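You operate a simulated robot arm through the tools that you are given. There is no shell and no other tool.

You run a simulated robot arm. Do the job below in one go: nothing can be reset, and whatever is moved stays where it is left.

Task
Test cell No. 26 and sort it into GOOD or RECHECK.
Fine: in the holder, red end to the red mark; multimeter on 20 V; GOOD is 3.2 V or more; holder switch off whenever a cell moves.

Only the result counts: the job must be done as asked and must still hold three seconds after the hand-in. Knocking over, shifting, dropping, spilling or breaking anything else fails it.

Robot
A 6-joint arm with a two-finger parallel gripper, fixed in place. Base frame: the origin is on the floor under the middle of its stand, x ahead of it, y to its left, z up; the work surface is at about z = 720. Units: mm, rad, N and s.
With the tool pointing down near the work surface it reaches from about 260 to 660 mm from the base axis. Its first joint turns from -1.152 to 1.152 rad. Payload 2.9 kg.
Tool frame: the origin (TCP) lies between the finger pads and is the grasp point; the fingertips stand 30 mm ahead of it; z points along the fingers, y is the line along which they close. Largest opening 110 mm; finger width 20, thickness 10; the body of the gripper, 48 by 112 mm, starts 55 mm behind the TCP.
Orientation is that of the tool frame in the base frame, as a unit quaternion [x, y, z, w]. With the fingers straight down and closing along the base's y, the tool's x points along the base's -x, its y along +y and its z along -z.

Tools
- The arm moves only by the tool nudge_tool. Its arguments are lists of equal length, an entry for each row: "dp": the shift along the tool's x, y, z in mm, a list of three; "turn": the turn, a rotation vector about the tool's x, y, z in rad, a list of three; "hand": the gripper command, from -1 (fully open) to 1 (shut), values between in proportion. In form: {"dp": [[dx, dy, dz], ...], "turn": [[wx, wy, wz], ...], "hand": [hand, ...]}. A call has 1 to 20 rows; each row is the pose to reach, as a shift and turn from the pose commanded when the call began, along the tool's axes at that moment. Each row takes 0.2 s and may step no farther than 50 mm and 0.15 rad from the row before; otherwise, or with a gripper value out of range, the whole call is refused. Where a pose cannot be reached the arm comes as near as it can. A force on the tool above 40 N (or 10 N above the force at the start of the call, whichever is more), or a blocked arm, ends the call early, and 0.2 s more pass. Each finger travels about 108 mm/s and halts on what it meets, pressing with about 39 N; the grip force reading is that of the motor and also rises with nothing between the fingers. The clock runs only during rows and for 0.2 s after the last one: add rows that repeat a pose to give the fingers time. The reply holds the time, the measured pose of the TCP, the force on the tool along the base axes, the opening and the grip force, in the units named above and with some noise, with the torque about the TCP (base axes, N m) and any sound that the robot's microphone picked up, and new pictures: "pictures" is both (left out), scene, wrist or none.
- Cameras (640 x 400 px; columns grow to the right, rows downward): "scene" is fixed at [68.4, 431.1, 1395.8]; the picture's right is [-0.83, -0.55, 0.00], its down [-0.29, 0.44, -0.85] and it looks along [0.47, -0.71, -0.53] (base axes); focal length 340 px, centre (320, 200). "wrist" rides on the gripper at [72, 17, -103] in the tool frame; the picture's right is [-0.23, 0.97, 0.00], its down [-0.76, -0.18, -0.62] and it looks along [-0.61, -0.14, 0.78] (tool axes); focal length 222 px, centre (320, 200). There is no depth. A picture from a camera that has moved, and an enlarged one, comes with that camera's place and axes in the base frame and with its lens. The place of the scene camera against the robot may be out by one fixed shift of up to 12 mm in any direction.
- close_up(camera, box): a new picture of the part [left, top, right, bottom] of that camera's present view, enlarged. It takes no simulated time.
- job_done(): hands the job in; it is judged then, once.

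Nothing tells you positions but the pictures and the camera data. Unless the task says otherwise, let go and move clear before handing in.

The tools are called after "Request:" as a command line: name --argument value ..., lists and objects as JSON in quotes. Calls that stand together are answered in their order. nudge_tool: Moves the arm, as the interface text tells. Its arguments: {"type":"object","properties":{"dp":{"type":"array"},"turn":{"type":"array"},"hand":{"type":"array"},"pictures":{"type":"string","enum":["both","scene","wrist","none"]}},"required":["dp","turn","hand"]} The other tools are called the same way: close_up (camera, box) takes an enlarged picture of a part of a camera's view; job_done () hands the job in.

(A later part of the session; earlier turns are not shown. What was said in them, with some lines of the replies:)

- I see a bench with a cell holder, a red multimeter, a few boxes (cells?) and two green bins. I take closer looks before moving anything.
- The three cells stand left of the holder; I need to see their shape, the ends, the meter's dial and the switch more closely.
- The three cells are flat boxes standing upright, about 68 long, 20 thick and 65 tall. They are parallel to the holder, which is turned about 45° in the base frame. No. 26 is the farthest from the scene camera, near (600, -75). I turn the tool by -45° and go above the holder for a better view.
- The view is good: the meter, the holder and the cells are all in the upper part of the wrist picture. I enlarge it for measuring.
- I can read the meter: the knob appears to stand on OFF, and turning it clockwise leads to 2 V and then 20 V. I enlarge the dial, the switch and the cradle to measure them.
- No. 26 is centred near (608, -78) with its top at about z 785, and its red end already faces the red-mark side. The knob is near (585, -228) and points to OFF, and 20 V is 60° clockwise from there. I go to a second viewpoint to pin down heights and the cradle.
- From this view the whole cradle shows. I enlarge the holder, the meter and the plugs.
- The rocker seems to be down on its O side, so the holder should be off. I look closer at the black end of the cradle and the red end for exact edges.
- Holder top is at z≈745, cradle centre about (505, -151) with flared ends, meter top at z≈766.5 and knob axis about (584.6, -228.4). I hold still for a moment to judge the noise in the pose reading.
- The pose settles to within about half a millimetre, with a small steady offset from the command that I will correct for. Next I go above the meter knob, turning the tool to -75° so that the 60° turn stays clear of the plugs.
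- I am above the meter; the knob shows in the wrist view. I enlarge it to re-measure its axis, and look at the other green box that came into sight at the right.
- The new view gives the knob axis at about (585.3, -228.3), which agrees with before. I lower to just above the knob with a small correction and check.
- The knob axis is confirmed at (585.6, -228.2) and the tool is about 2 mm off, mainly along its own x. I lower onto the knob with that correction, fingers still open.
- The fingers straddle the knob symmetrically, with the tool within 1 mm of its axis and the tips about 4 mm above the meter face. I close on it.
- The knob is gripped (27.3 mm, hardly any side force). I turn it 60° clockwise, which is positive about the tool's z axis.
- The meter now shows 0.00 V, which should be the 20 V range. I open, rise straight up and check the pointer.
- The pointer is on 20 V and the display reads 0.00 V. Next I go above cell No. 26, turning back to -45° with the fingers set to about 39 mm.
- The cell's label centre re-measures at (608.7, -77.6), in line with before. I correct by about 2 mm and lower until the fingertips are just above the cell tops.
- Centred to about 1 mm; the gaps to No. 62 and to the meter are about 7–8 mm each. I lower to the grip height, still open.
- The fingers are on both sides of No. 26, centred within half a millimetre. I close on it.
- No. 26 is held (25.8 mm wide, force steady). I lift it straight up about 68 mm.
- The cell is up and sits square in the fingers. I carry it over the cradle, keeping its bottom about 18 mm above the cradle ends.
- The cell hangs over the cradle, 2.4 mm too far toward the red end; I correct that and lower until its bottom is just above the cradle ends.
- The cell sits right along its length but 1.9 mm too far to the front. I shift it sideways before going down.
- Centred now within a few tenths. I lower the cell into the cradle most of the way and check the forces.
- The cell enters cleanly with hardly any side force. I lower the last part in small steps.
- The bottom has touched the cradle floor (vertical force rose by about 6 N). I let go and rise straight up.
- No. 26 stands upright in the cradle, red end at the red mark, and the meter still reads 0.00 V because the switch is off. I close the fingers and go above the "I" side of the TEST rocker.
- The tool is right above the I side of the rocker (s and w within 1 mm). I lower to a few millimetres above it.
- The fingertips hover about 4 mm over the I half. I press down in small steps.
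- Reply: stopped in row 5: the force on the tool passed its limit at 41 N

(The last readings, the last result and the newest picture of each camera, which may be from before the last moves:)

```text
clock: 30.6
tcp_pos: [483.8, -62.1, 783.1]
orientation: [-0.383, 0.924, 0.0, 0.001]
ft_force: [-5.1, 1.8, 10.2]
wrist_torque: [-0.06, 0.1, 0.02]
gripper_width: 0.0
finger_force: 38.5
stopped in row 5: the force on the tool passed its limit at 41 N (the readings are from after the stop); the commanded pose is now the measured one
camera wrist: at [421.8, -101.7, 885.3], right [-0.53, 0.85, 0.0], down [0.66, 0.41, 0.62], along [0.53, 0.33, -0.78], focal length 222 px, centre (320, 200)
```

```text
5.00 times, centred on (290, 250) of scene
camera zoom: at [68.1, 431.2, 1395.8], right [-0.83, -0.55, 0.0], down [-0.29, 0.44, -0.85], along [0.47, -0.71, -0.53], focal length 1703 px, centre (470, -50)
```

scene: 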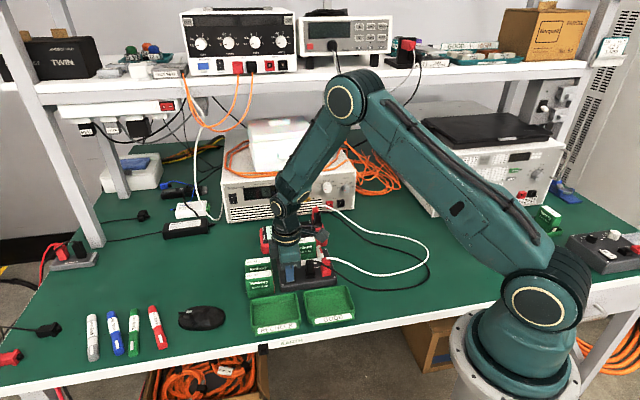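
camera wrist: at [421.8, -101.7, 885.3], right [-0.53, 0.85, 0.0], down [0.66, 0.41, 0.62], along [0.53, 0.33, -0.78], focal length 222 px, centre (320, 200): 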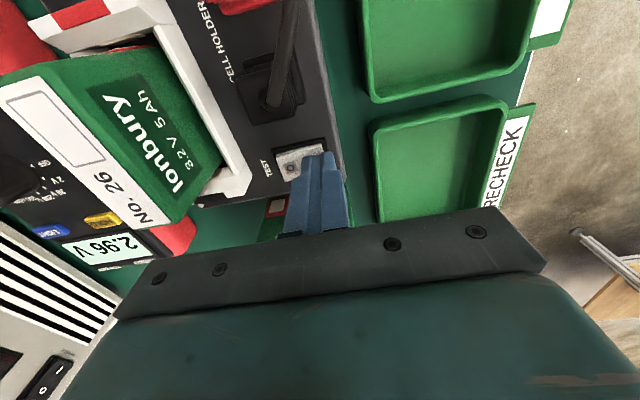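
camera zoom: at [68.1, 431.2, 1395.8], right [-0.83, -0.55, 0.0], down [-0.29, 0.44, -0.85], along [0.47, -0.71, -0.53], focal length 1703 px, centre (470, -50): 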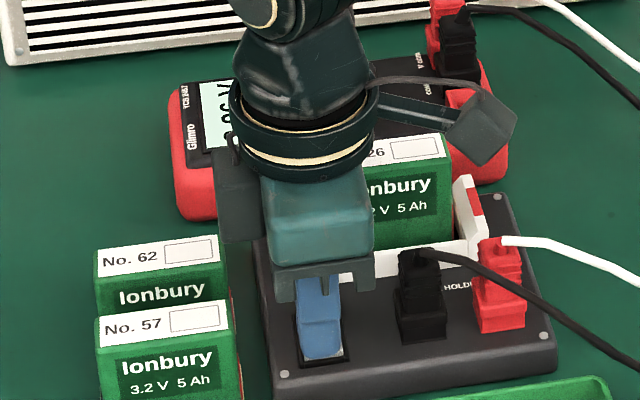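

The rocker has tipped and the meter now shows about 2.96 V. I rise and read the display again once it has had time to settle.

Request:
nudge_tool --dp '[[0, 0, -5], [0, 0, -20], [0, 0, -40], [0, 0, -60], [0, 0, -60], [0, 0, -60], [0, 0, -60], [0, 0, -60]]' --turn '[[0, 0, 0], [0, 0, 0], [0, 0, 0], [0, 0, 0], [0, 0, 0], [0, 0, 0], [0, 0, 0], [0, 0, 0]]' --hand '[1, 1, 1, 1, 1, 1, 1, 1]'

Request:
close_up --camera "wrist" --box '[30, 90, 240, 250]'

Request:
close_up --camera "wrist" --box '[260, 90, 400, 220]'

Request:
close_up --camera "scene" --box '[250, 210, 350, 290]'

```text
clock: 32.4
tcp_pos: [482.8, -63.0, 843.0]
orientation: [-0.383, 0.924, 0.0, 0.001]
ft_force: [0.3, 0.4, 0.8]
wrist_torque: [0.01, 0.05, 0.0]
gripper_width: 0.1
finger_force: 37.9
camera wrist: at [420.0, -101.8, 944.6], right [-0.53, 0.85, 0.0], down [0.66, 0.41, 0.62], along [0.53, 0.33, -0.78], focal length 222 px, centre (320, 200)
```

scene: 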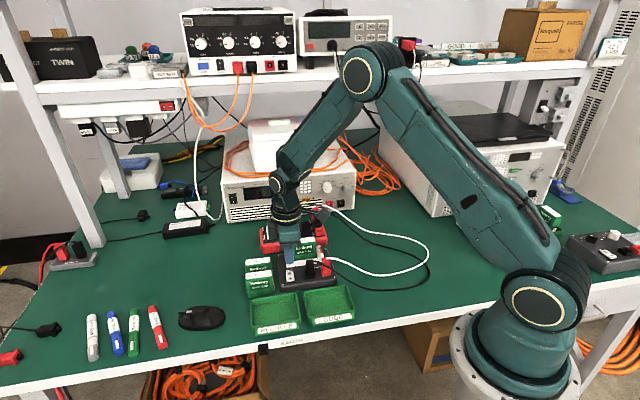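
wrist: 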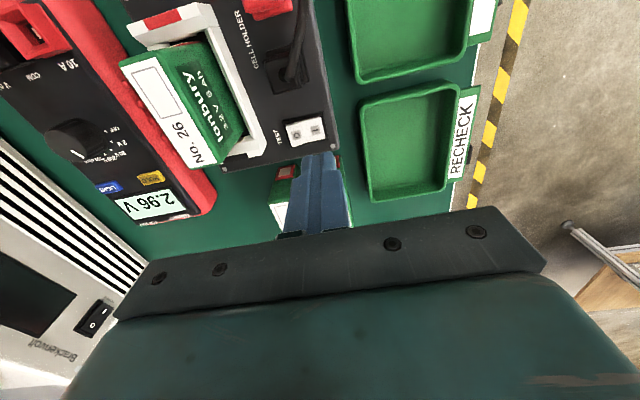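

```text
2.50 times, centred on (135, 170) of wrist
camera zoom: at [420.0, -101.8, 944.6], right [-0.53, 0.85, 0.0], down [0.66, 0.41, 0.62], along [0.53, 0.33, -0.78], focal length 555 px, centre (782, 275)
```

zoom: 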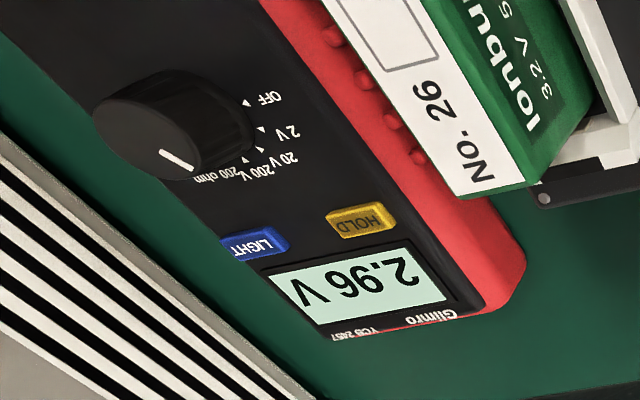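

```text
3.08 times, centred on (330, 155) of wrist
camera zoom: at [420.0, -101.8, 944.6], right [-0.53, 0.85, 0.0], down [0.66, 0.41, 0.62], along [0.53, 0.33, -0.78], focal length 684 px, centre (289, 338)
```

zoom: 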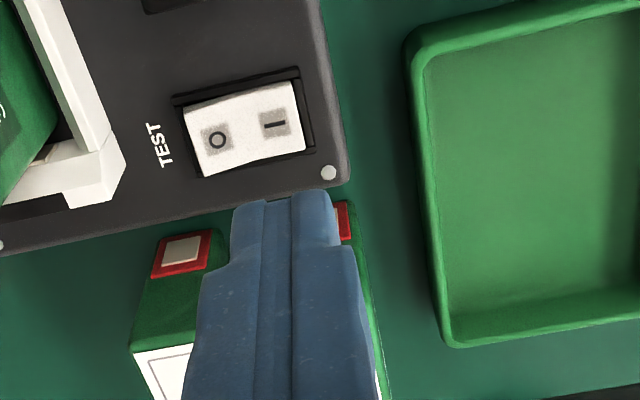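

```text
5.00 times, centred on (300, 250) of scene
camera zoom: at [68.4, 431.1, 1395.8], right [-0.83, -0.55, 0.0], down [-0.29, 0.44, -0.85], along [0.47, -0.71, -0.53], focal length 1703 px, centre (420, -50)
```

zoom: 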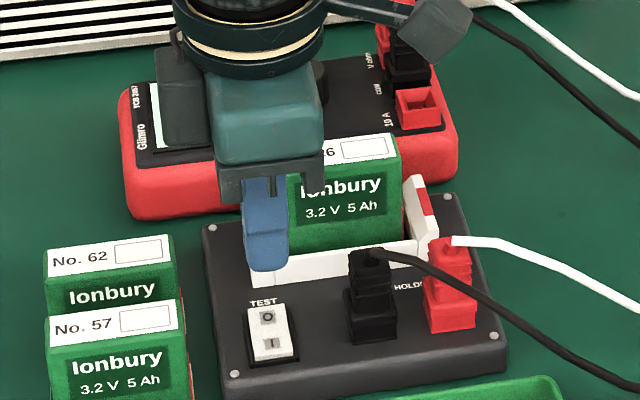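

The meter reads 2.96 V steadily, which is below 3.2 V, so the cell belongs in RECHECK. Before moving the cell I switch the holder off, so I go above the O side.

Request:
nudge_tool --dp '[[-0.6, -13, 0], [-0.6, -26, 0], [-0.6, -26, 20], [-0.6, -26, 40], [-0.6, -26, 51], [-0.6, -26, 51]]' --turn '[[0, 0, 0], [0, 0, 0], [0, 0, 0], [0, 0, 0], [0, 0, 0], [0, 0, 0]]' --hand '[1, 1, 1, 1, 1, 1]'

Request:
close_up --camera "wrist" --box '[240, 90, 400, 220]'

Request:
close_up --camera "scene" --box '[250, 210, 350, 290]'

Request:
close_up --camera "wrist" --box '[30, 150, 200, 290]'

```text
clock: 33.8
tcp_pos: [503.2, -80.5, 790.3]
orientation: [-0.382, 0.924, 0.001, 0.0]
ft_force: [-0.3, -0.1, 0.2]
wrist_torque: [-0.01, -0.01, -0.02]
gripper_width: 0.3
finger_force: 37.8
camera wrist: at [440.8, -119.2, 892.8], right [-0.53, 0.85, 0.0], down [0.66, 0.41, 0.62], along [0.53, 0.33, -0.78], focal length 222 px, centre (320, 200)
```

scene: 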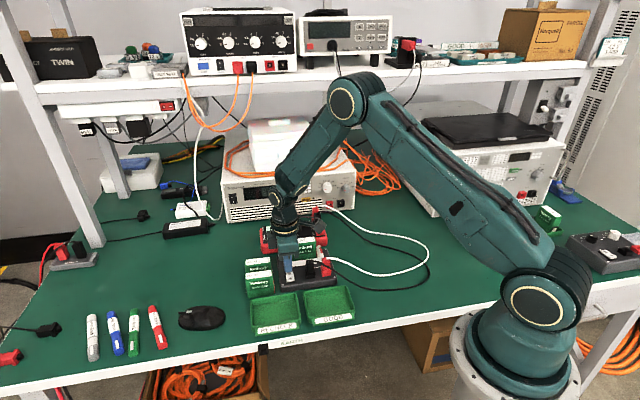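
wrist: 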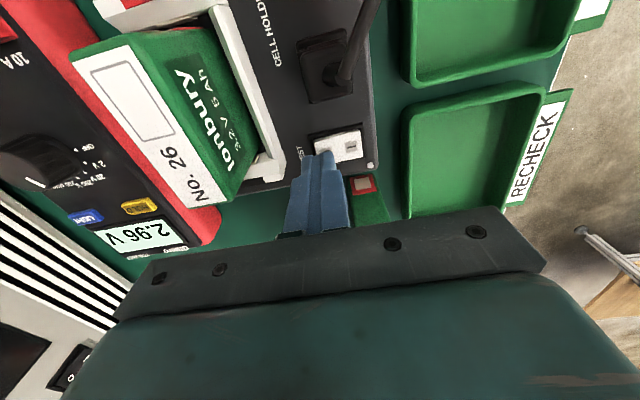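

```text
3.08 times, centred on (320, 155) of wrist
camera zoom: at [440.8, -119.2, 892.8], right [-0.53, 0.85, 0.0], down [0.66, 0.41, 0.62], along [0.53, 0.33, -0.78], focal length 684 px, centre (320, 338)
```

zoom: 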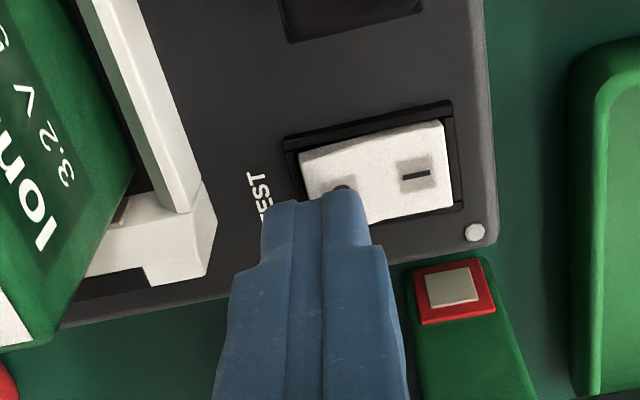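

```text
5.00 times, centred on (300, 250) of scene
camera zoom: at [68.4, 431.1, 1395.8], right [-0.83, -0.55, 0.0], down [-0.29, 0.44, -0.85], along [0.47, -0.71, -0.53], focal length 1703 px, centre (420, -50)
```

zoom: 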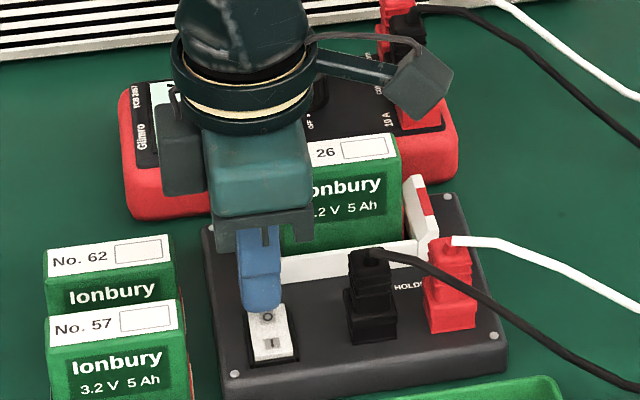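

```text
2.86 times, centred on (115, 220) of wrist
camera zoom: at [440.8, -119.2, 892.8], right [-0.53, 0.85, 0.0], down [0.66, 0.41, 0.62], along [0.53, 0.33, -0.78], focal length 635 px, centre (906, 143)
```

zoom: 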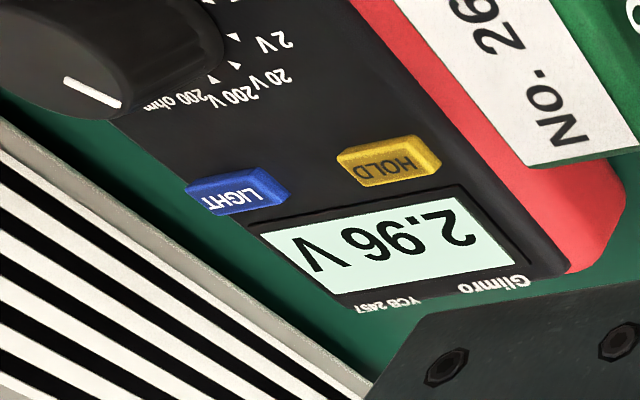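

The display clearly reads 2.96 V. The fingertips are above the raised O half; I press it down in small steps.

Request:
nudge_tool --dp '[[0, 0.8, 2.5], [0, 0.8, 4.5], [0, 0.8, 5.5], [0, 0.8, 6.5], [0, 0.8, 7.5], [0, 0.8, 8.5]]' --turn '[[0, 0, 0], [0, 0, 0], [0, 0, 0], [0, 0, 0], [0, 0, 0], [0, 0, 0]]' --hand '[1, 1, 1, 1, 1, 1]'

Request:
close_up --camera "wrist" --box '[240, 90, 400, 220]'

Request:
close_up --camera "wrist" --box '[30, 150, 200, 290]'

```text
clock: 35.2
tcp_pos: [502.6, -80.5, 784.3]
orientation: [-0.382, 0.924, 0.001, 0.001]
ft_force: [0.0, 0.0, -0.5]
wrist_torque: [-0.03, 0.01, 0.03]
gripper_width: 0.1
finger_force: 38.4
camera wrist: at [439.9, -119.9, 885.3], right [-0.53, 0.85, 0.0], down [0.66, 0.41, 0.62], along [0.53, 0.33, -0.78], focal length 222 px, centre (320, 200)
```

scene: 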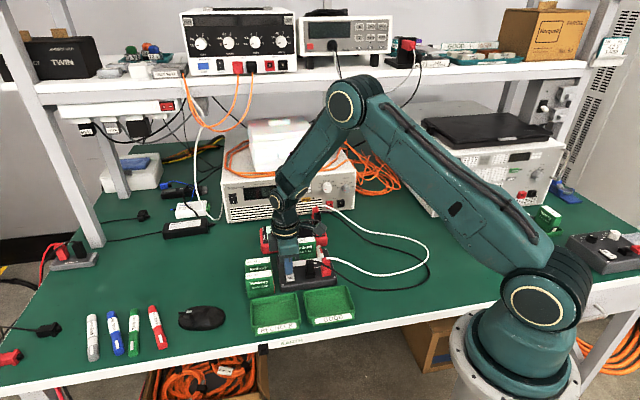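
wrist: 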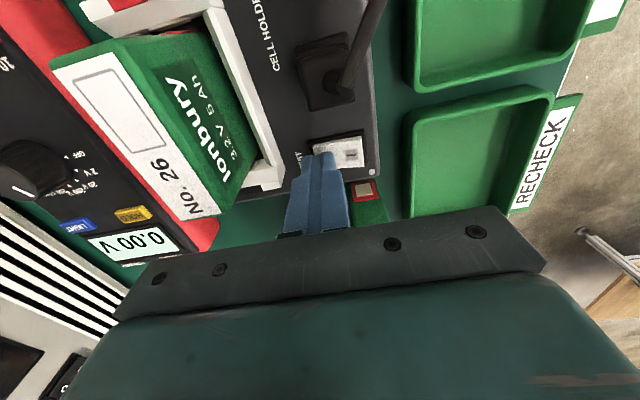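

```text
3.08 times, centred on (320, 155) of wrist
camera zoom: at [439.9, -119.9, 885.3], right [-0.53, 0.85, 0.0], down [0.66, 0.41, 0.62], along [0.53, 0.33, -0.78], focal length 684 px, centre (320, 338)
```

zoom: 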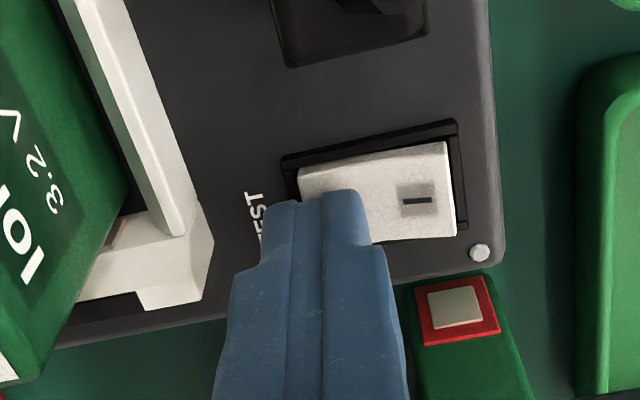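

```text
2.86 times, centred on (115, 220) of wrist
camera zoom: at [439.9, -119.9, 885.3], right [-0.53, 0.85, 0.0], down [0.66, 0.41, 0.62], along [0.53, 0.33, -0.78], focal length 635 px, centre (906, 143)
```

zoom: 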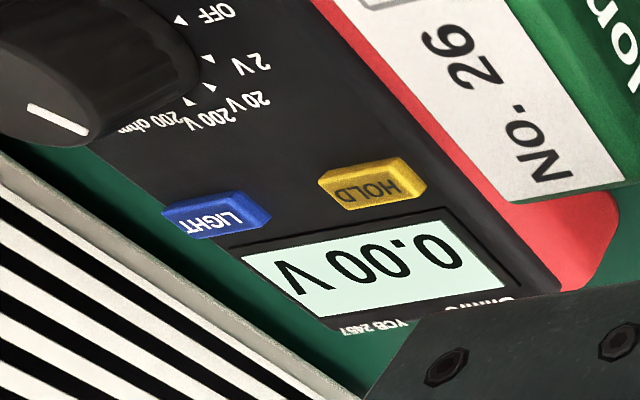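

The meter is back to 0.00 V and the rocker is on O, so the holder is off. I rise, go back over cell No. 26 and open the fingers.

Request:
nudge_tool --dp '[[0, 0, -8], [0, 0, -30], [0, 0, -60], [0, 0, -90], [16, -17, -90], [32, -34, -90], [48, -51, -90], [48, -51, -90], [48, -51, -90]]' --turn '[[0, 0, 0], [0, 0, 0], [0, 0, 0], [0, 0, 0], [0, 0, 0], [0, 0, 0], [0, 0, 0], [0, 0, 0], [0, 0, 0]]' --hand '[1, 1, 1, 1, 0.6, 0.2, 0.2, 0.2, 0.2]'

Request:
close_up --camera "wrist" --box '[240, 40, 420, 200]'

Request:
close_up --camera "scene" --box '[250, 210, 350, 290]'

Request:
close_up --camera "wrist" --box '[400, 0, 560, 220]'

```text
clock: 37.2
tcp_pos: [506.0, -150.1, 874.8]
orientation: [-0.383, 0.924, 0.0, 0.0]
ft_force: [0.0, -0.3, 0.6]
wrist_torque: [-0.01, 0.01, 0.0]
gripper_width: 43.8
finger_force: 0.0
camera wrist: at [442.2, -189.6, 977.0], right [-0.53, 0.85, 0.0], down [0.66, 0.41, 0.62], along [0.53, 0.33, -0.78], focal length 222 px, centre (320, 200)
```

scene: 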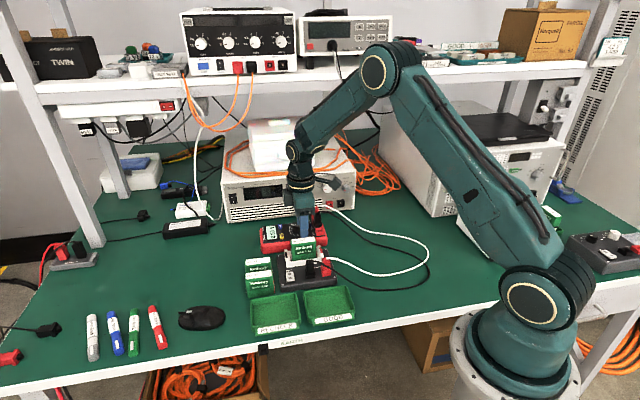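
wrist: 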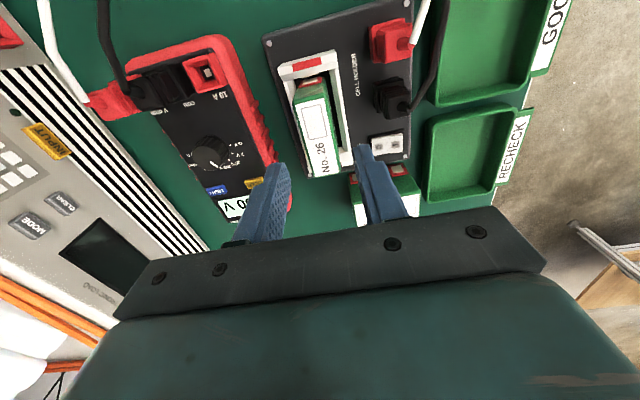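

```text
2.50 times, centred on (330, 120) of wrist
camera zoom: at [442.2, -189.6, 977.0], right [-0.53, 0.85, 0.0], down [0.66, 0.41, 0.62], along [0.53, 0.33, -0.78], focal length 555 px, centre (295, 400)
```

zoom: 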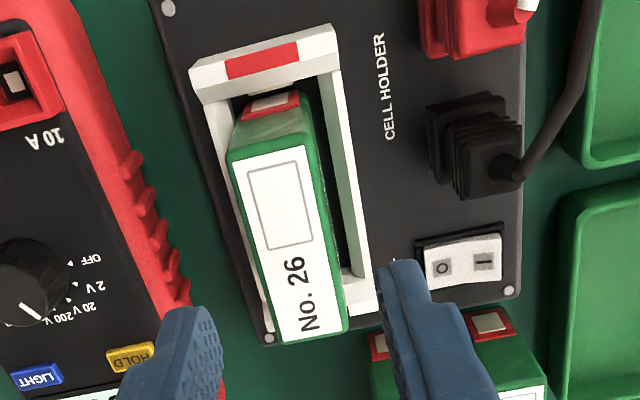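

```text
5.00 times, centred on (300, 250) of scene
camera zoom: at [68.4, 431.1, 1395.8], right [-0.83, -0.55, 0.0], down [-0.29, 0.44, -0.85], along [0.47, -0.71, -0.53], focal length 1703 px, centre (420, -50)
```

zoom: 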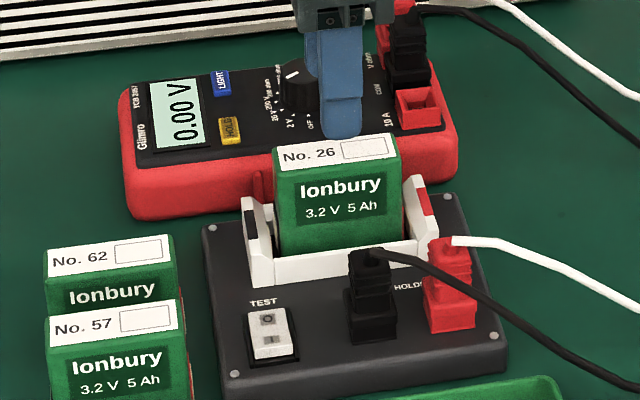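

```text
1.82 times, centred on (480, 110) of wrist
camera zoom: at [442.2, -189.6, 977.0], right [-0.53, 0.85, 0.0], down [0.66, 0.41, 0.62], along [0.53, 0.33, -0.78], focal length 404 px, centre (29, 364)
```

zoom: 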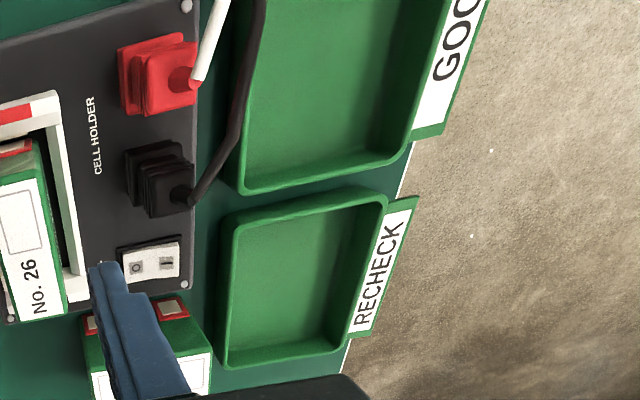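

No. 26 in the cradle re-measures at s -249.9, w -464.7 (holder axes), within 1 mm of the tool. I lower around it with the fingers open at 44 mm.

Request:
nudge_tool --dp '[[0.5, -1, 20], [0.5, -1, 40], [0.5, -1, 58], [0.5, -1, 70], [0.5, -1, 70], [0.5, -1, 70]]' --turn '[[0, 0, 0], [0, 0, 0], [0, 0, 0], [0, 0, 0], [0, 0, 0], [0, 0, 0]]' --hand '[0.2, 0.2, 0.2, 0.2, 0.2, 0.2]'

Request:
close_up --camera "wrist" --box '[240, 90, 420, 250]'

Request:
close_up --camera "scene" --box '[260, 210, 350, 290]'

```text
clock: 38.6
tcp_pos: [504.8, -149.5, 802.5]
orientation: [-0.382, 0.924, 0.001, 0.0]
ft_force: [0.0, 0.7, -0.1]
wrist_torque: [0.01, 0.01, 0.0]
gripper_width: 44.3
finger_force: 0.1
camera wrist: at [442.2, -189.5, 904.8], right [-0.53, 0.85, 0.0], down [0.66, 0.41, 0.62], along [0.53, 0.33, -0.78], focal length 222 px, centre (320, 200)
```

scene: 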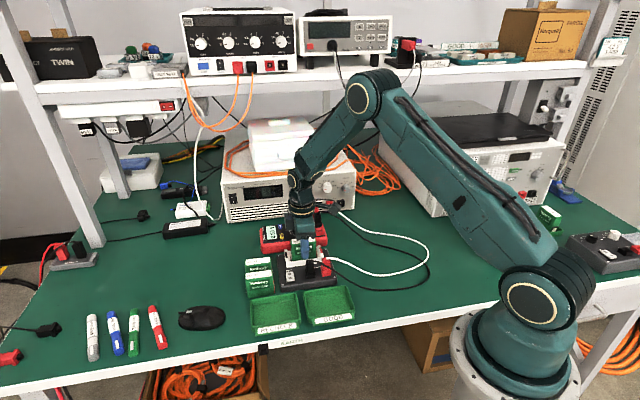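
wrist: 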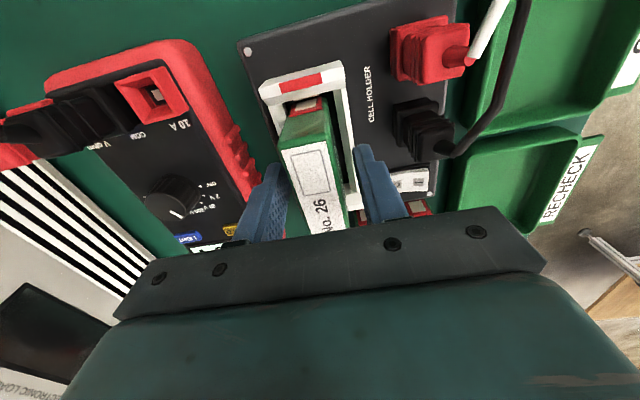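

```text
2.50 times, centred on (330, 170) of wrist
camera zoom: at [442.2, -189.5, 904.8], right [-0.53, 0.85, 0.0], down [0.66, 0.41, 0.62], along [0.53, 0.33, -0.78], focal length 555 px, centre (295, 275)
```

zoom: 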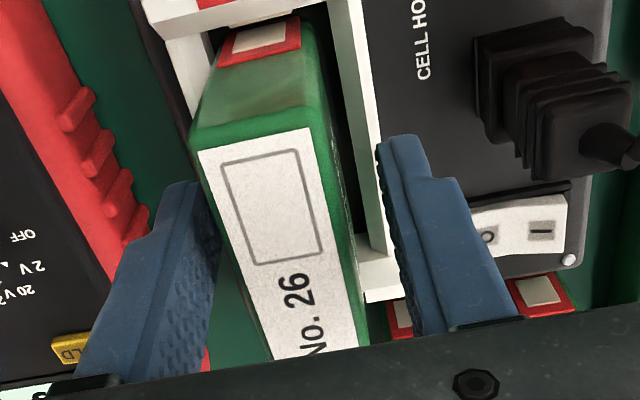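

```text
5.00 times, centred on (305, 250) of scene
camera zoom: at [68.4, 431.1, 1395.8], right [-0.83, -0.55, 0.0], down [-0.29, 0.44, -0.85], along [0.47, -0.71, -0.53], focal length 1703 px, centre (395, -50)
```

zoom: 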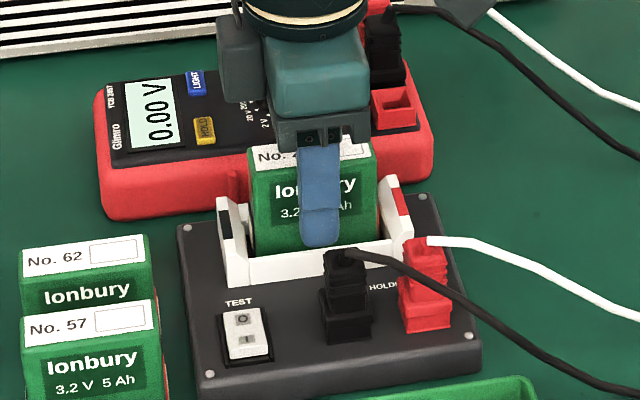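

I shift 1 mm to centre on the cell and close the fingers.

Request:
nudge_tool --dp '[[0, -1.2, 0], [0, -1.2, 0], [0, -1.2, 0], [0, -1.2, 0], [0, -1.2, 0]]' --turn '[[0, 0, 0], [0, 0, 0], [0, 0, 0], [0, 0, 0], [0, 0, 0]]' --hand '[0.2, 0.42, 1, 1, 1]' --pictures "wrist"

Request:
close_up --camera "wrist" --box '[240, 90, 420, 250]'

```text
clock: 39.8
tcp_pos: [506.3, -152.3, 803.2]
orientation: [-0.383, 0.924, 0.001, 0.001]
ft_force: [-0.9, 0.3, 2.2]
wrist_torque: [-0.03, 0.06, -0.06]
gripper_width: 25.8
finger_force: 39.3
camera wrist: at [443.3, -190.9, 904.8], right [-0.53, 0.85, 0.0], down [0.66, 0.41, 0.62], along [0.53, 0.33, -0.78], focal length 222 px, centre (320, 200)
```

wrist: 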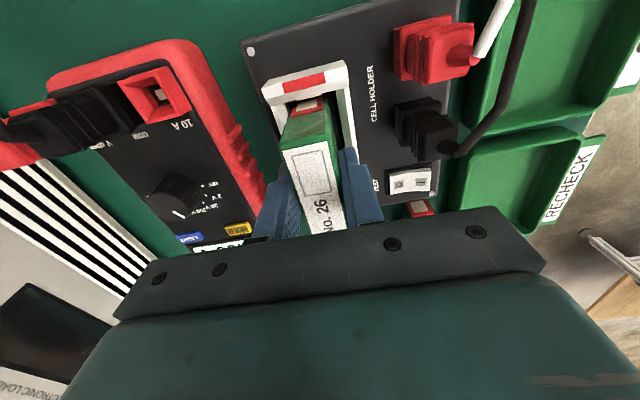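

```text
2.50 times, centred on (330, 170) of wrist
camera zoom: at [443.3, -190.9, 904.8], right [-0.53, 0.85, 0.0], down [0.66, 0.41, 0.62], along [0.53, 0.33, -0.78], focal length 555 px, centre (295, 275)
```

zoom: 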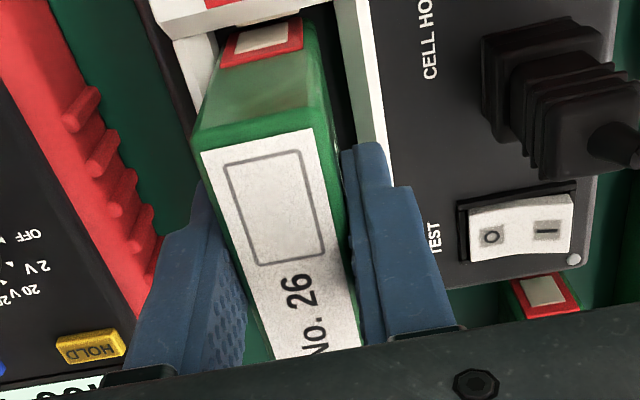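

The cell is gripped with little side force. I lift it straight up out of the cradle, high enough to clear plugs and cables.

Request:
nudge_tool --dp '[[0, 0, -5], [0, 0, -12], [0, 0, -22], [0, 0, -36], [0, 0, -54], [0, 0, -74], [0, 0, -92], [0, 0, -92]]' --turn '[[0, 0, 0], [0, 0, 0], [0, 0, 0], [0, 0, 0], [0, 0, 0], [0, 0, 0], [0, 0, 0], [0, 0, 0]]' --hand '[1, 1, 1, 1, 1, 1, 1, 1]'

Request:
close_up --camera "scene" --box '[240, 190, 360, 340]'

Request:
close_up --camera "wrist" --box '[380, 0, 560, 220]'

```text
clock: 41.6
tcp_pos: [506.8, -152.4, 895.2]
orientation: [-0.382, 0.924, 0.0, 0.001]
ft_force: [0.3, -0.8, -2.1]
wrist_torque: [0.01, 0.02, 0.0]
gripper_width: 25.7
finger_force: 39.3
camera wrist: at [444.9, -191.6, 996.8], right [-0.53, 0.85, 0.0], down [0.66, 0.41, 0.62], along [0.53, 0.33, -0.78], focal length 222 px, centre (320, 200)
```

scene: 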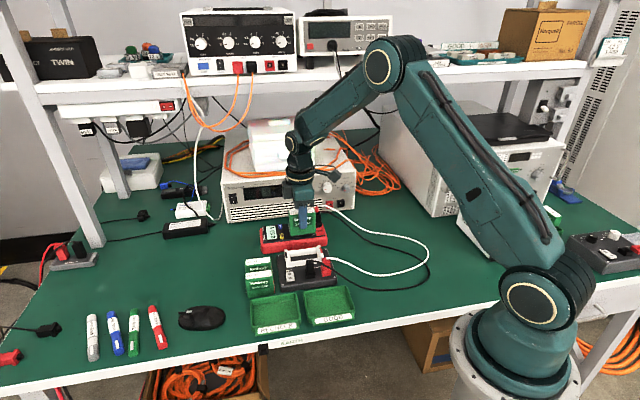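
wrist: 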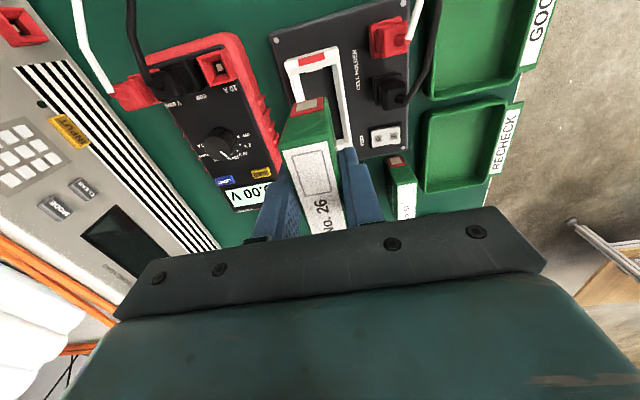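

```text
2.67 times, centred on (300, 265) of scene
camera zoom: at [68.4, 431.1, 1395.8], right [-0.83, -0.55, 0.0], down [-0.29, 0.44, -0.85], along [0.47, -0.71, -0.53], focal length 908 px, centre (373, 27)
```

zoom: 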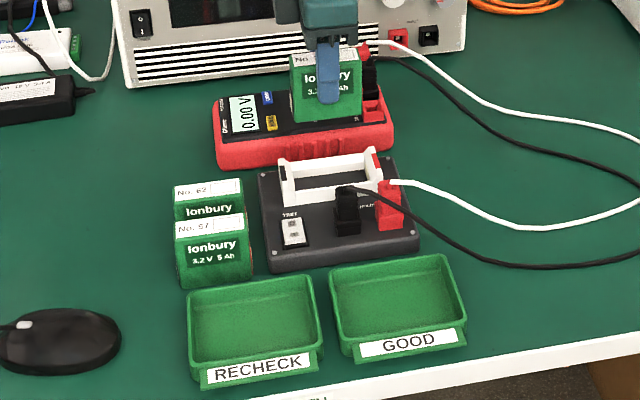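

```text
1.82 times, centred on (470, 110) of wrist
camera zoom: at [444.9, -191.6, 996.8], right [-0.53, 0.85, 0.0], down [0.66, 0.41, 0.62], along [0.53, 0.33, -0.78], focal length 404 px, centre (47, 364)
```

zoom: 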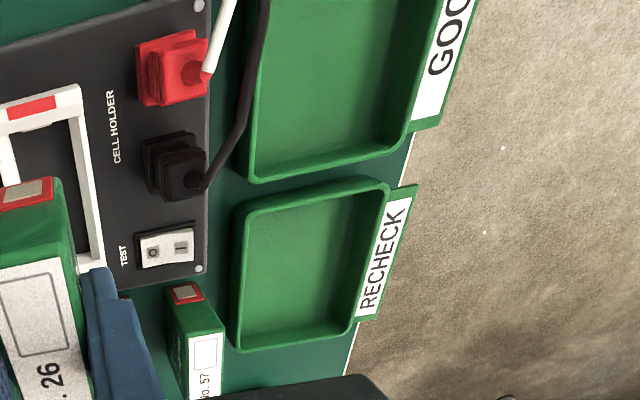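

The cell is clear of the holder. I carry it at this height to above the RECHECK tray, centred near (462, 27).

Request:
nudge_tool --dp '[[-12, 20, 0], [-28, 47, 0], [-45, 76, 0], [-62, 105, 0], [-79, 133, 0], [-94.4, 159.5, 0], [-94.4, 159.5, 0], [-94.4, 159.5, 0]]' --turn '[[0, 0, 0], [0, 0, 0], [0, 0, 0], [0, 0, 0], [0, 0, 0], [0, 0, 0], [0, 0, 0], [0, 0, 0]]' --hand '[1, 1, 1, 1, 1, 1, 1, 1]'

Request:
close_up --camera "scene" --box '[230, 210, 370, 350]'

Request:
close_up --camera "wrist" --box '[240, 60, 440, 230]'

```text
clock: 43.4
tcp_pos: [461.4, 29.0, 896.2]
orientation: [-0.383, 0.924, 0.0, 0.001]
ft_force: [-0.3, 1.1, -2.7]
wrist_torque: [0.01, -0.01, 0.01]
gripper_width: 25.7
finger_force: 39.1
camera wrist: at [398.5, -10.2, 998.4], right [-0.53, 0.85, 0.0], down [0.66, 0.41, 0.62], along [0.53, 0.33, -0.78], focal length 222 px, centre (320, 200)
```

scene: 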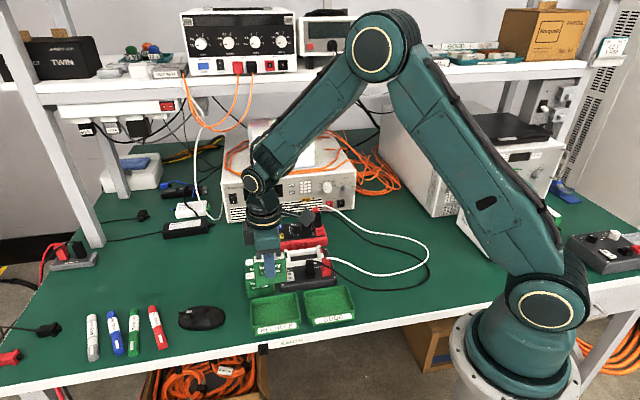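
wrist: 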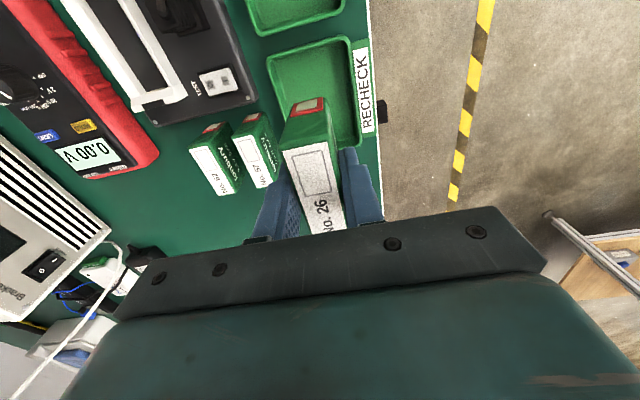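

```text
2.86 times, centred on (300, 280) of scene
camera zoom: at [68.4, 431.2, 1395.8], right [-0.83, -0.55, 0.0], down [-0.29, 0.44, -0.85], along [0.47, -0.71, -0.53], focal length 973 px, centre (377, -29)
```

zoom: 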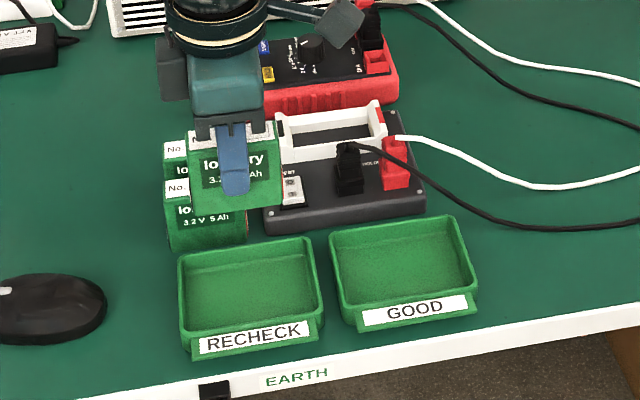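

```text
2.35 times, centred on (340, 145) of wrist
camera zoom: at [398.5, -10.2, 998.4], right [-0.53, 0.85, 0.0], down [0.66, 0.41, 0.62], along [0.53, 0.33, -0.78], focal length 523 px, centre (273, 329)
```

zoom: 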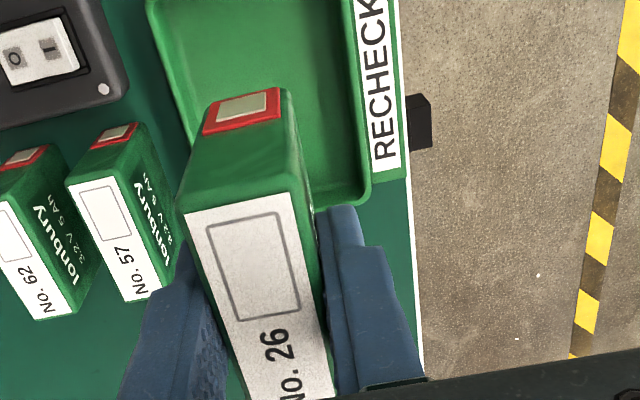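

The cell is over the RECHECK tray, 1–2 mm off its middle. I correct that and lower most of the way.

Request:
nudge_tool --dp '[[1.5, -2.5, 20], [1.5, -2.5, 42], [1.5, -2.5, 64], [1.5, -2.5, 84], [1.5, -2.5, 98], [1.5, -2.5, 106], [1.5, -2.5, 106]]' --turn '[[0, 0, 0], [0, 0, 0], [0, 0, 0], [0, 0, 0], [0, 0, 0], [0, 0, 0], [0, 0, 0]]' --hand '[1, 1, 1, 1, 1, 1, 1]'

Request:
close_up --camera "scene" --box '[230, 230, 350, 350]'

Request:
close_up --camera "wrist" --box '[240, 40, 440, 230]'

```text
clock: 45.0
tcp_pos: [461.5, 25.1, 788.5]
orientation: [-0.383, 0.924, 0.001, 0.001]
ft_force: [-0.5, -0.4, -2.3]
wrist_torque: [-0.02, 0.01, 0.02]
gripper_width: 25.8
finger_force: 38.7
camera wrist: at [398.2, -14.0, 890.9], right [-0.53, 0.85, 0.0], down [0.66, 0.41, 0.62], along [0.53, 0.33, -0.78], focal length 222 px, centre (320, 200)
```

scene: 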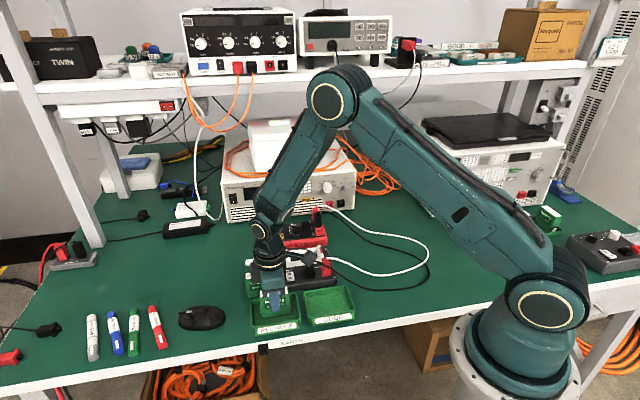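
wrist: 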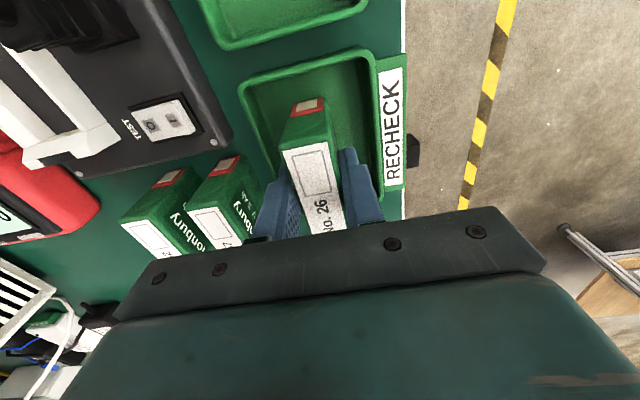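

```text
3.33 times, centred on (290, 290) of scene
camera zoom: at [68.4, 431.2, 1395.8], right [-0.83, -0.55, 0.0], down [-0.29, 0.44, -0.85], along [0.47, -0.71, -0.53], focal length 1135 px, centre (420, -100)
```

zoom: 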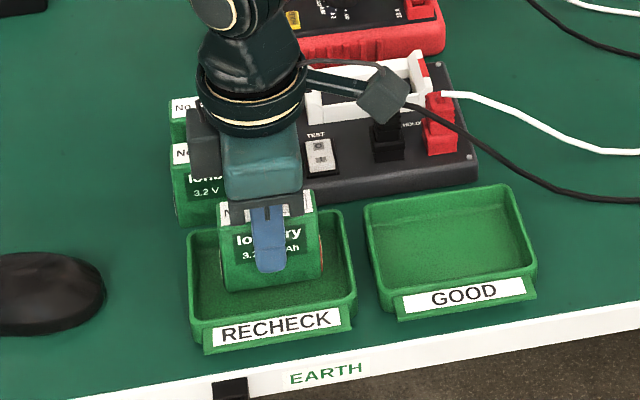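

```text
2.11 times, centred on (340, 135) of wrist
camera zoom: at [398.2, -14.0, 890.9], right [-0.53, 0.85, 0.0], down [0.66, 0.41, 0.62], along [0.53, 0.33, -0.78], focal length 468 px, centre (278, 337)
```

zoom: 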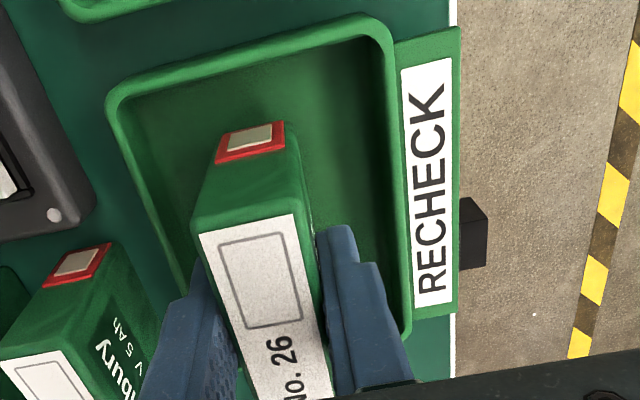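

The cell is inside the tray, well clear of its walls. I lower the last centimetre in small steps until it touches.

Request:
nudge_tool --dp '[[0, 0, 3], [0, 0, 5], [0, 0, 6.5], [0, 0, 7.5], [0, 0, 7.5]]' --turn '[[0, 0, 0], [0, 0, 0], [0, 0, 0], [0, 0, 0], [0, 0, 0]]' --hand '[1, 1, 1, 1, 1]' --pictures "wrist"

Request:
close_up --camera "scene" --box '[230, 240, 330, 340]'

```text
clock: 46.2
tcp_pos: [462.6, 25.4, 781.4]
orientation: [-0.382, 0.924, 0.0, 0.001]
ft_force: [0.6, -0.9, -2.2]
wrist_torque: [0.01, 0.04, 0.02]
gripper_width: 25.9
finger_force: 38.3
camera wrist: at [398.5, -14.0, 883.5], right [-0.53, 0.85, 0.0], down [0.66, 0.41, 0.62], along [0.53, 0.33, -0.78], focal length 222 px, centre (320, 200)
```

wrist: 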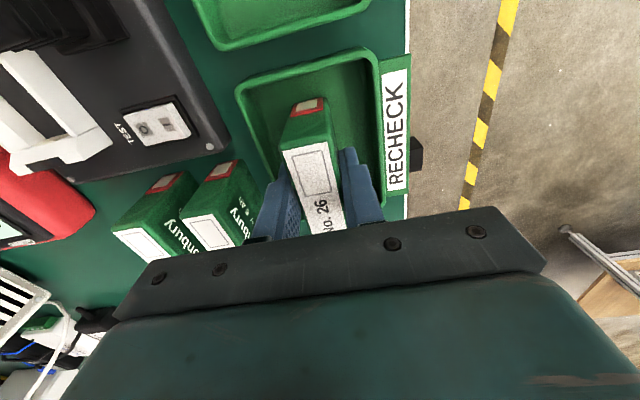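

```text
4.00 times, centred on (280, 290) of scene
camera zoom: at [68.4, 431.2, 1395.8], right [-0.83, -0.55, 0.0], down [-0.29, 0.44, -0.85], along [0.47, -0.71, -0.53], focal length 1362 px, centre (480, -160)
```

zoom: 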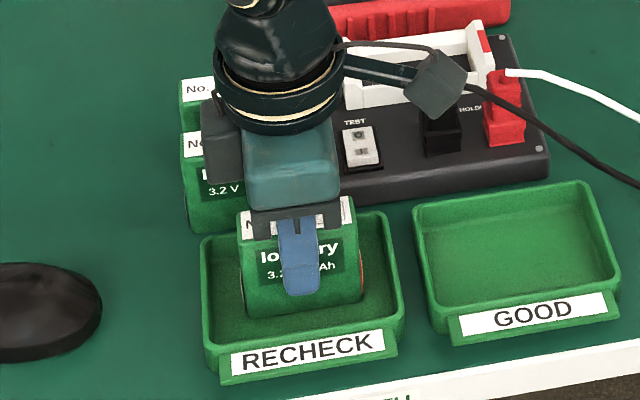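

No contact yet, since the force is unchanged. I go on down in 1 mm steps.

Request:
nudge_tool --dp '[[0, 0, 1], [0, 0, 2], [0, 0, 3], [0, 0, 3]]' --turn '[[0, 0, 0], [0, 0, 0], [0, 0, 0], [0, 0, 0]]' --hand '[1, 1, 1, 1]' --pictures "none"

```text
clock: 47.2
tcp_pos: [463.0, 25.3, 780.0]
orientation: [-0.382, 0.924, -0.001, 0.001]
ft_force: [-8.7, -2.1, 27.1]
wrist_torque: [0.04, 0.28, 0.02]
gripper_width: 25.8
finger_force: 38.8
```

The cell now rests on the tray floor. I ease off the pressure, open the fingers and rise straight up.

Request:
nudge_tool --dp '[[0, 0, -1.5], [0, 0, -1.8], [0, 0, -1.8], [0, 0, -1.8]]' --turn '[[0, 0, 0], [0, 0, 0], [0, 0, 0], [0, 0, 0]]' --hand '[1, 1, 1, 1]' --pictures "none"

```text
clock: 48.2
tcp_pos: [462.1, 23.8, 780.0]
orientation: [-0.382, 0.924, 0.0, 0.0]
ft_force: [1.0, -0.1, -1.1]
wrist_torque: [0.0, -0.06, 0.01]
gripper_width: 25.8
finger_force: 39.1
```

Request:
nudge_tool --dp '[[0, 0, 0], [0, 0, 0], [0, 0, 0], [0, 0, -8], [0, 0, -25], [0, 0, -50], [0, 0, -80], [0, 0, -110], [0, 0, -110]]' --turn '[[0, 0, 0], [0, 0, 0], [0, 0, 0], [0, 0, 0], [0, 0, 0], [0, 0, 0], [0, 0, 0], [0, 0, 0], [0, 0, 0]]' --hand '[0.42, 0.27, 0.27, 0.27, 0.27, 0.27, 0.27, 0.27, 0.27]'

Request:
close_up --camera "scene" --box '[230, 210, 350, 350]'

Request:
close_up --camera "wrist" --box '[120, 0, 440, 220]'

```text
clock: 50.2
tcp_pos: [459.3, 26.6, 891.1]
orientation: [-0.382, 0.924, 0.002, 0.001]
ft_force: [-1.1, 0.8, 0.7]
wrist_torque: [0.04, 0.01, -0.02]
gripper_width: 40.3
finger_force: 0.1
camera wrist: at [396.1, -12.6, 992.8], right [-0.53, 0.85, 0.0], down [0.66, 0.41, 0.62], along [0.53, 0.33, -0.78], focal length 222 px, centre (320, 200)
```

scene: 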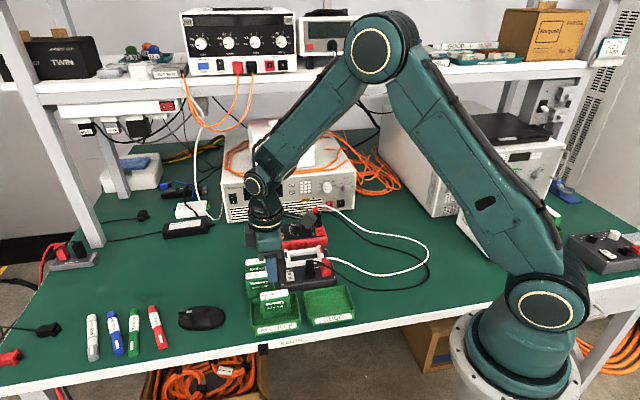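
wrist: 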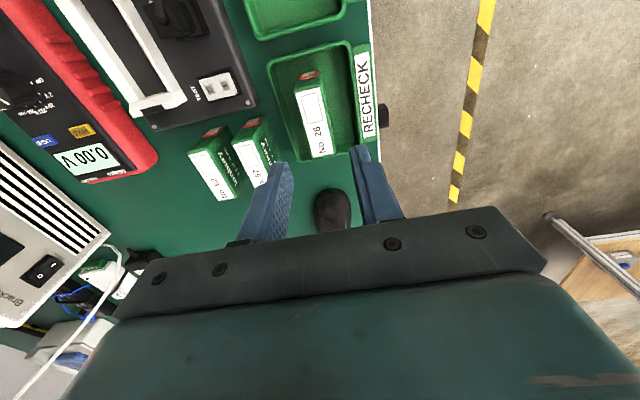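

```text
2.86 times, centred on (290, 280) of scene
camera zoom: at [68.3, 431.1, 1395.8], right [-0.83, -0.55, 0.0], down [-0.29, 0.44, -0.85], along [0.47, -0.71, -0.53], focal length 973 px, centre (406, -29)
```

zoom: 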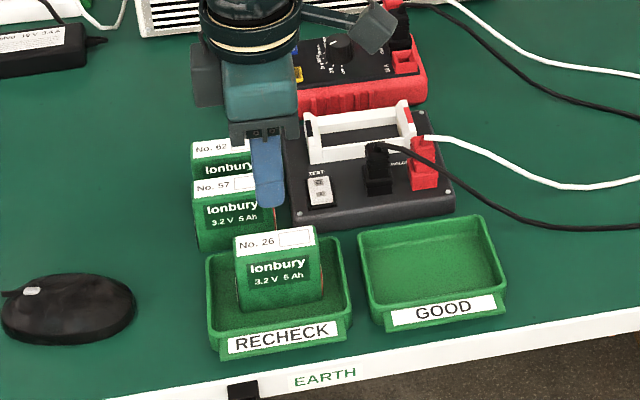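

```text
1.82 times, centred on (280, 110) of wrist
camera zoom: at [396.1, -12.6, 992.8], right [-0.53, 0.85, 0.0], down [0.66, 0.41, 0.62], along [0.53, 0.33, -0.78], focal length 404 px, centre (393, 364)
```

zoom: 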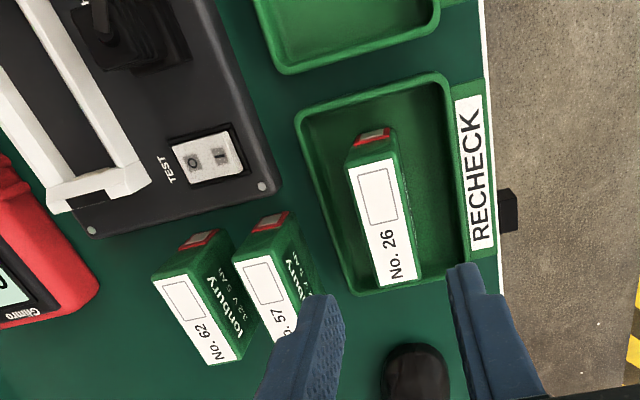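

No. 26 stands upright in the RECHECK tray and everything else looks in place. I move the arm clear upward and do a last check of the switch, the meter and the tray.

Request:
nudge_tool --dp '[[0, 0, -35], [0, 0, -70], [0, 0, -105], [0, 0, -140], [0, 0, -140], [0, 0, -140]]' --turn '[[0, 0, 0], [0, 0, 0], [0, 0, 0], [0, 0, 0], [0, 0, 0], [0, 0, 0]]' --hand '[0.27, 0.27, 0.27, 0.27, 0.27, 0.27]'

Request:
close_up --camera "scene" --box '[230, 205, 370, 345]'

Request:
close_up --camera "scene" --box '[260, 210, 335, 300]'

Request:
close_up --camera "wrist" --box '[60, 0, 420, 220]'

```text
clock: 51.6
tcp_pos: [462.9, 25.8, 1029.8]
orientation: [-0.383, 0.924, 0.0, 0.0]
ft_force: [0.3, -0.1, -0.4]
wrist_torque: [0.0, 0.0, 0.03]
gripper_width: 40.4
finger_force: 0.1
camera wrist: at [400.0, -14.2, 1131.4], right [-0.53, 0.85, 0.0], down [0.66, 0.41, 0.62], along [0.53, 0.33, -0.78], focal length 222 px, centre (320, 200)
```

scene: 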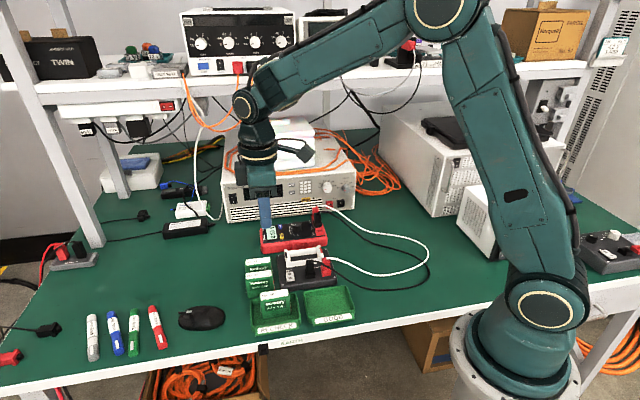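
wrist: 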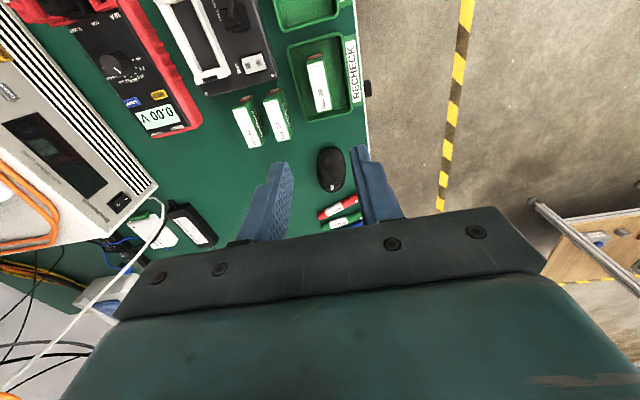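

```text
2.86 times, centred on (300, 275) of scene
camera zoom: at [68.3, 431.1, 1395.8], right [-0.83, -0.55, 0.0], down [-0.29, 0.44, -0.85], along [0.47, -0.71, -0.53], focal length 973 px, centre (377, -14)
```

zoom: 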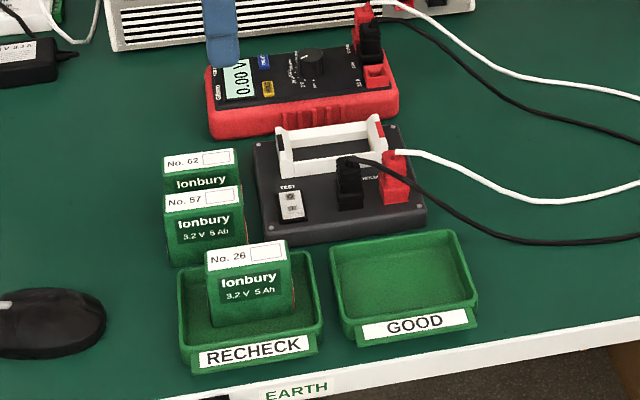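

```text
4.44 times, centred on (298, 255) of scene
camera zoom: at [68.3, 431.1, 1395.8], right [-0.83, -0.55, 0.0], down [-0.29, 0.44, -0.85], along [0.47, -0.71, -0.53], focal length 1514 px, centre (420, -44)
```

zoom: 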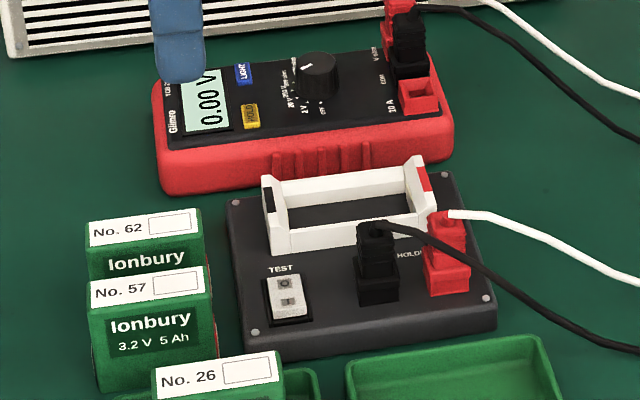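

```text
1.78 times, centred on (240, 110) of wrist
camera zoom: at [400.0, -14.2, 1131.4], right [-0.53, 0.85, 0.0], down [0.66, 0.41, 0.62], along [0.53, 0.33, -0.78], focal length 395 px, centre (462, 360)
```

zoom: 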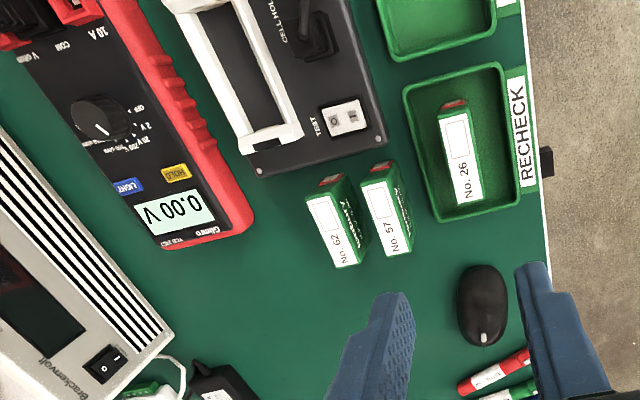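

Cell No. 26 read 2.96 V and now stands in the RECHECK tray. The holder switch is on O, the meter is still on 20 V, and the arm is clear with nothing else disturbed. I hand the job in.

Request:
job_done

```text
The job is handed in.
```

Cell No. 26 read a steady 2.96 V on the 20 V range. That is below 3.2 V, so I put it in RECHECK, where it stands upright in the tray.

- **Test:** the cell sat in the holder with its red end at the red mark. I switched the holder on only for the reading and back off before lifting the cell out.
- **Left as is:** the holder switch is off and the multimeter is still on 20 V. Cells 62 and 57 are where they were.
- **One thing to know:** pressing the switch on briefly hit the 40 N force limit. In the pictures taken afterwards the holder does not appear to have moved.

The arm let go and moved clear before I handed the job in.
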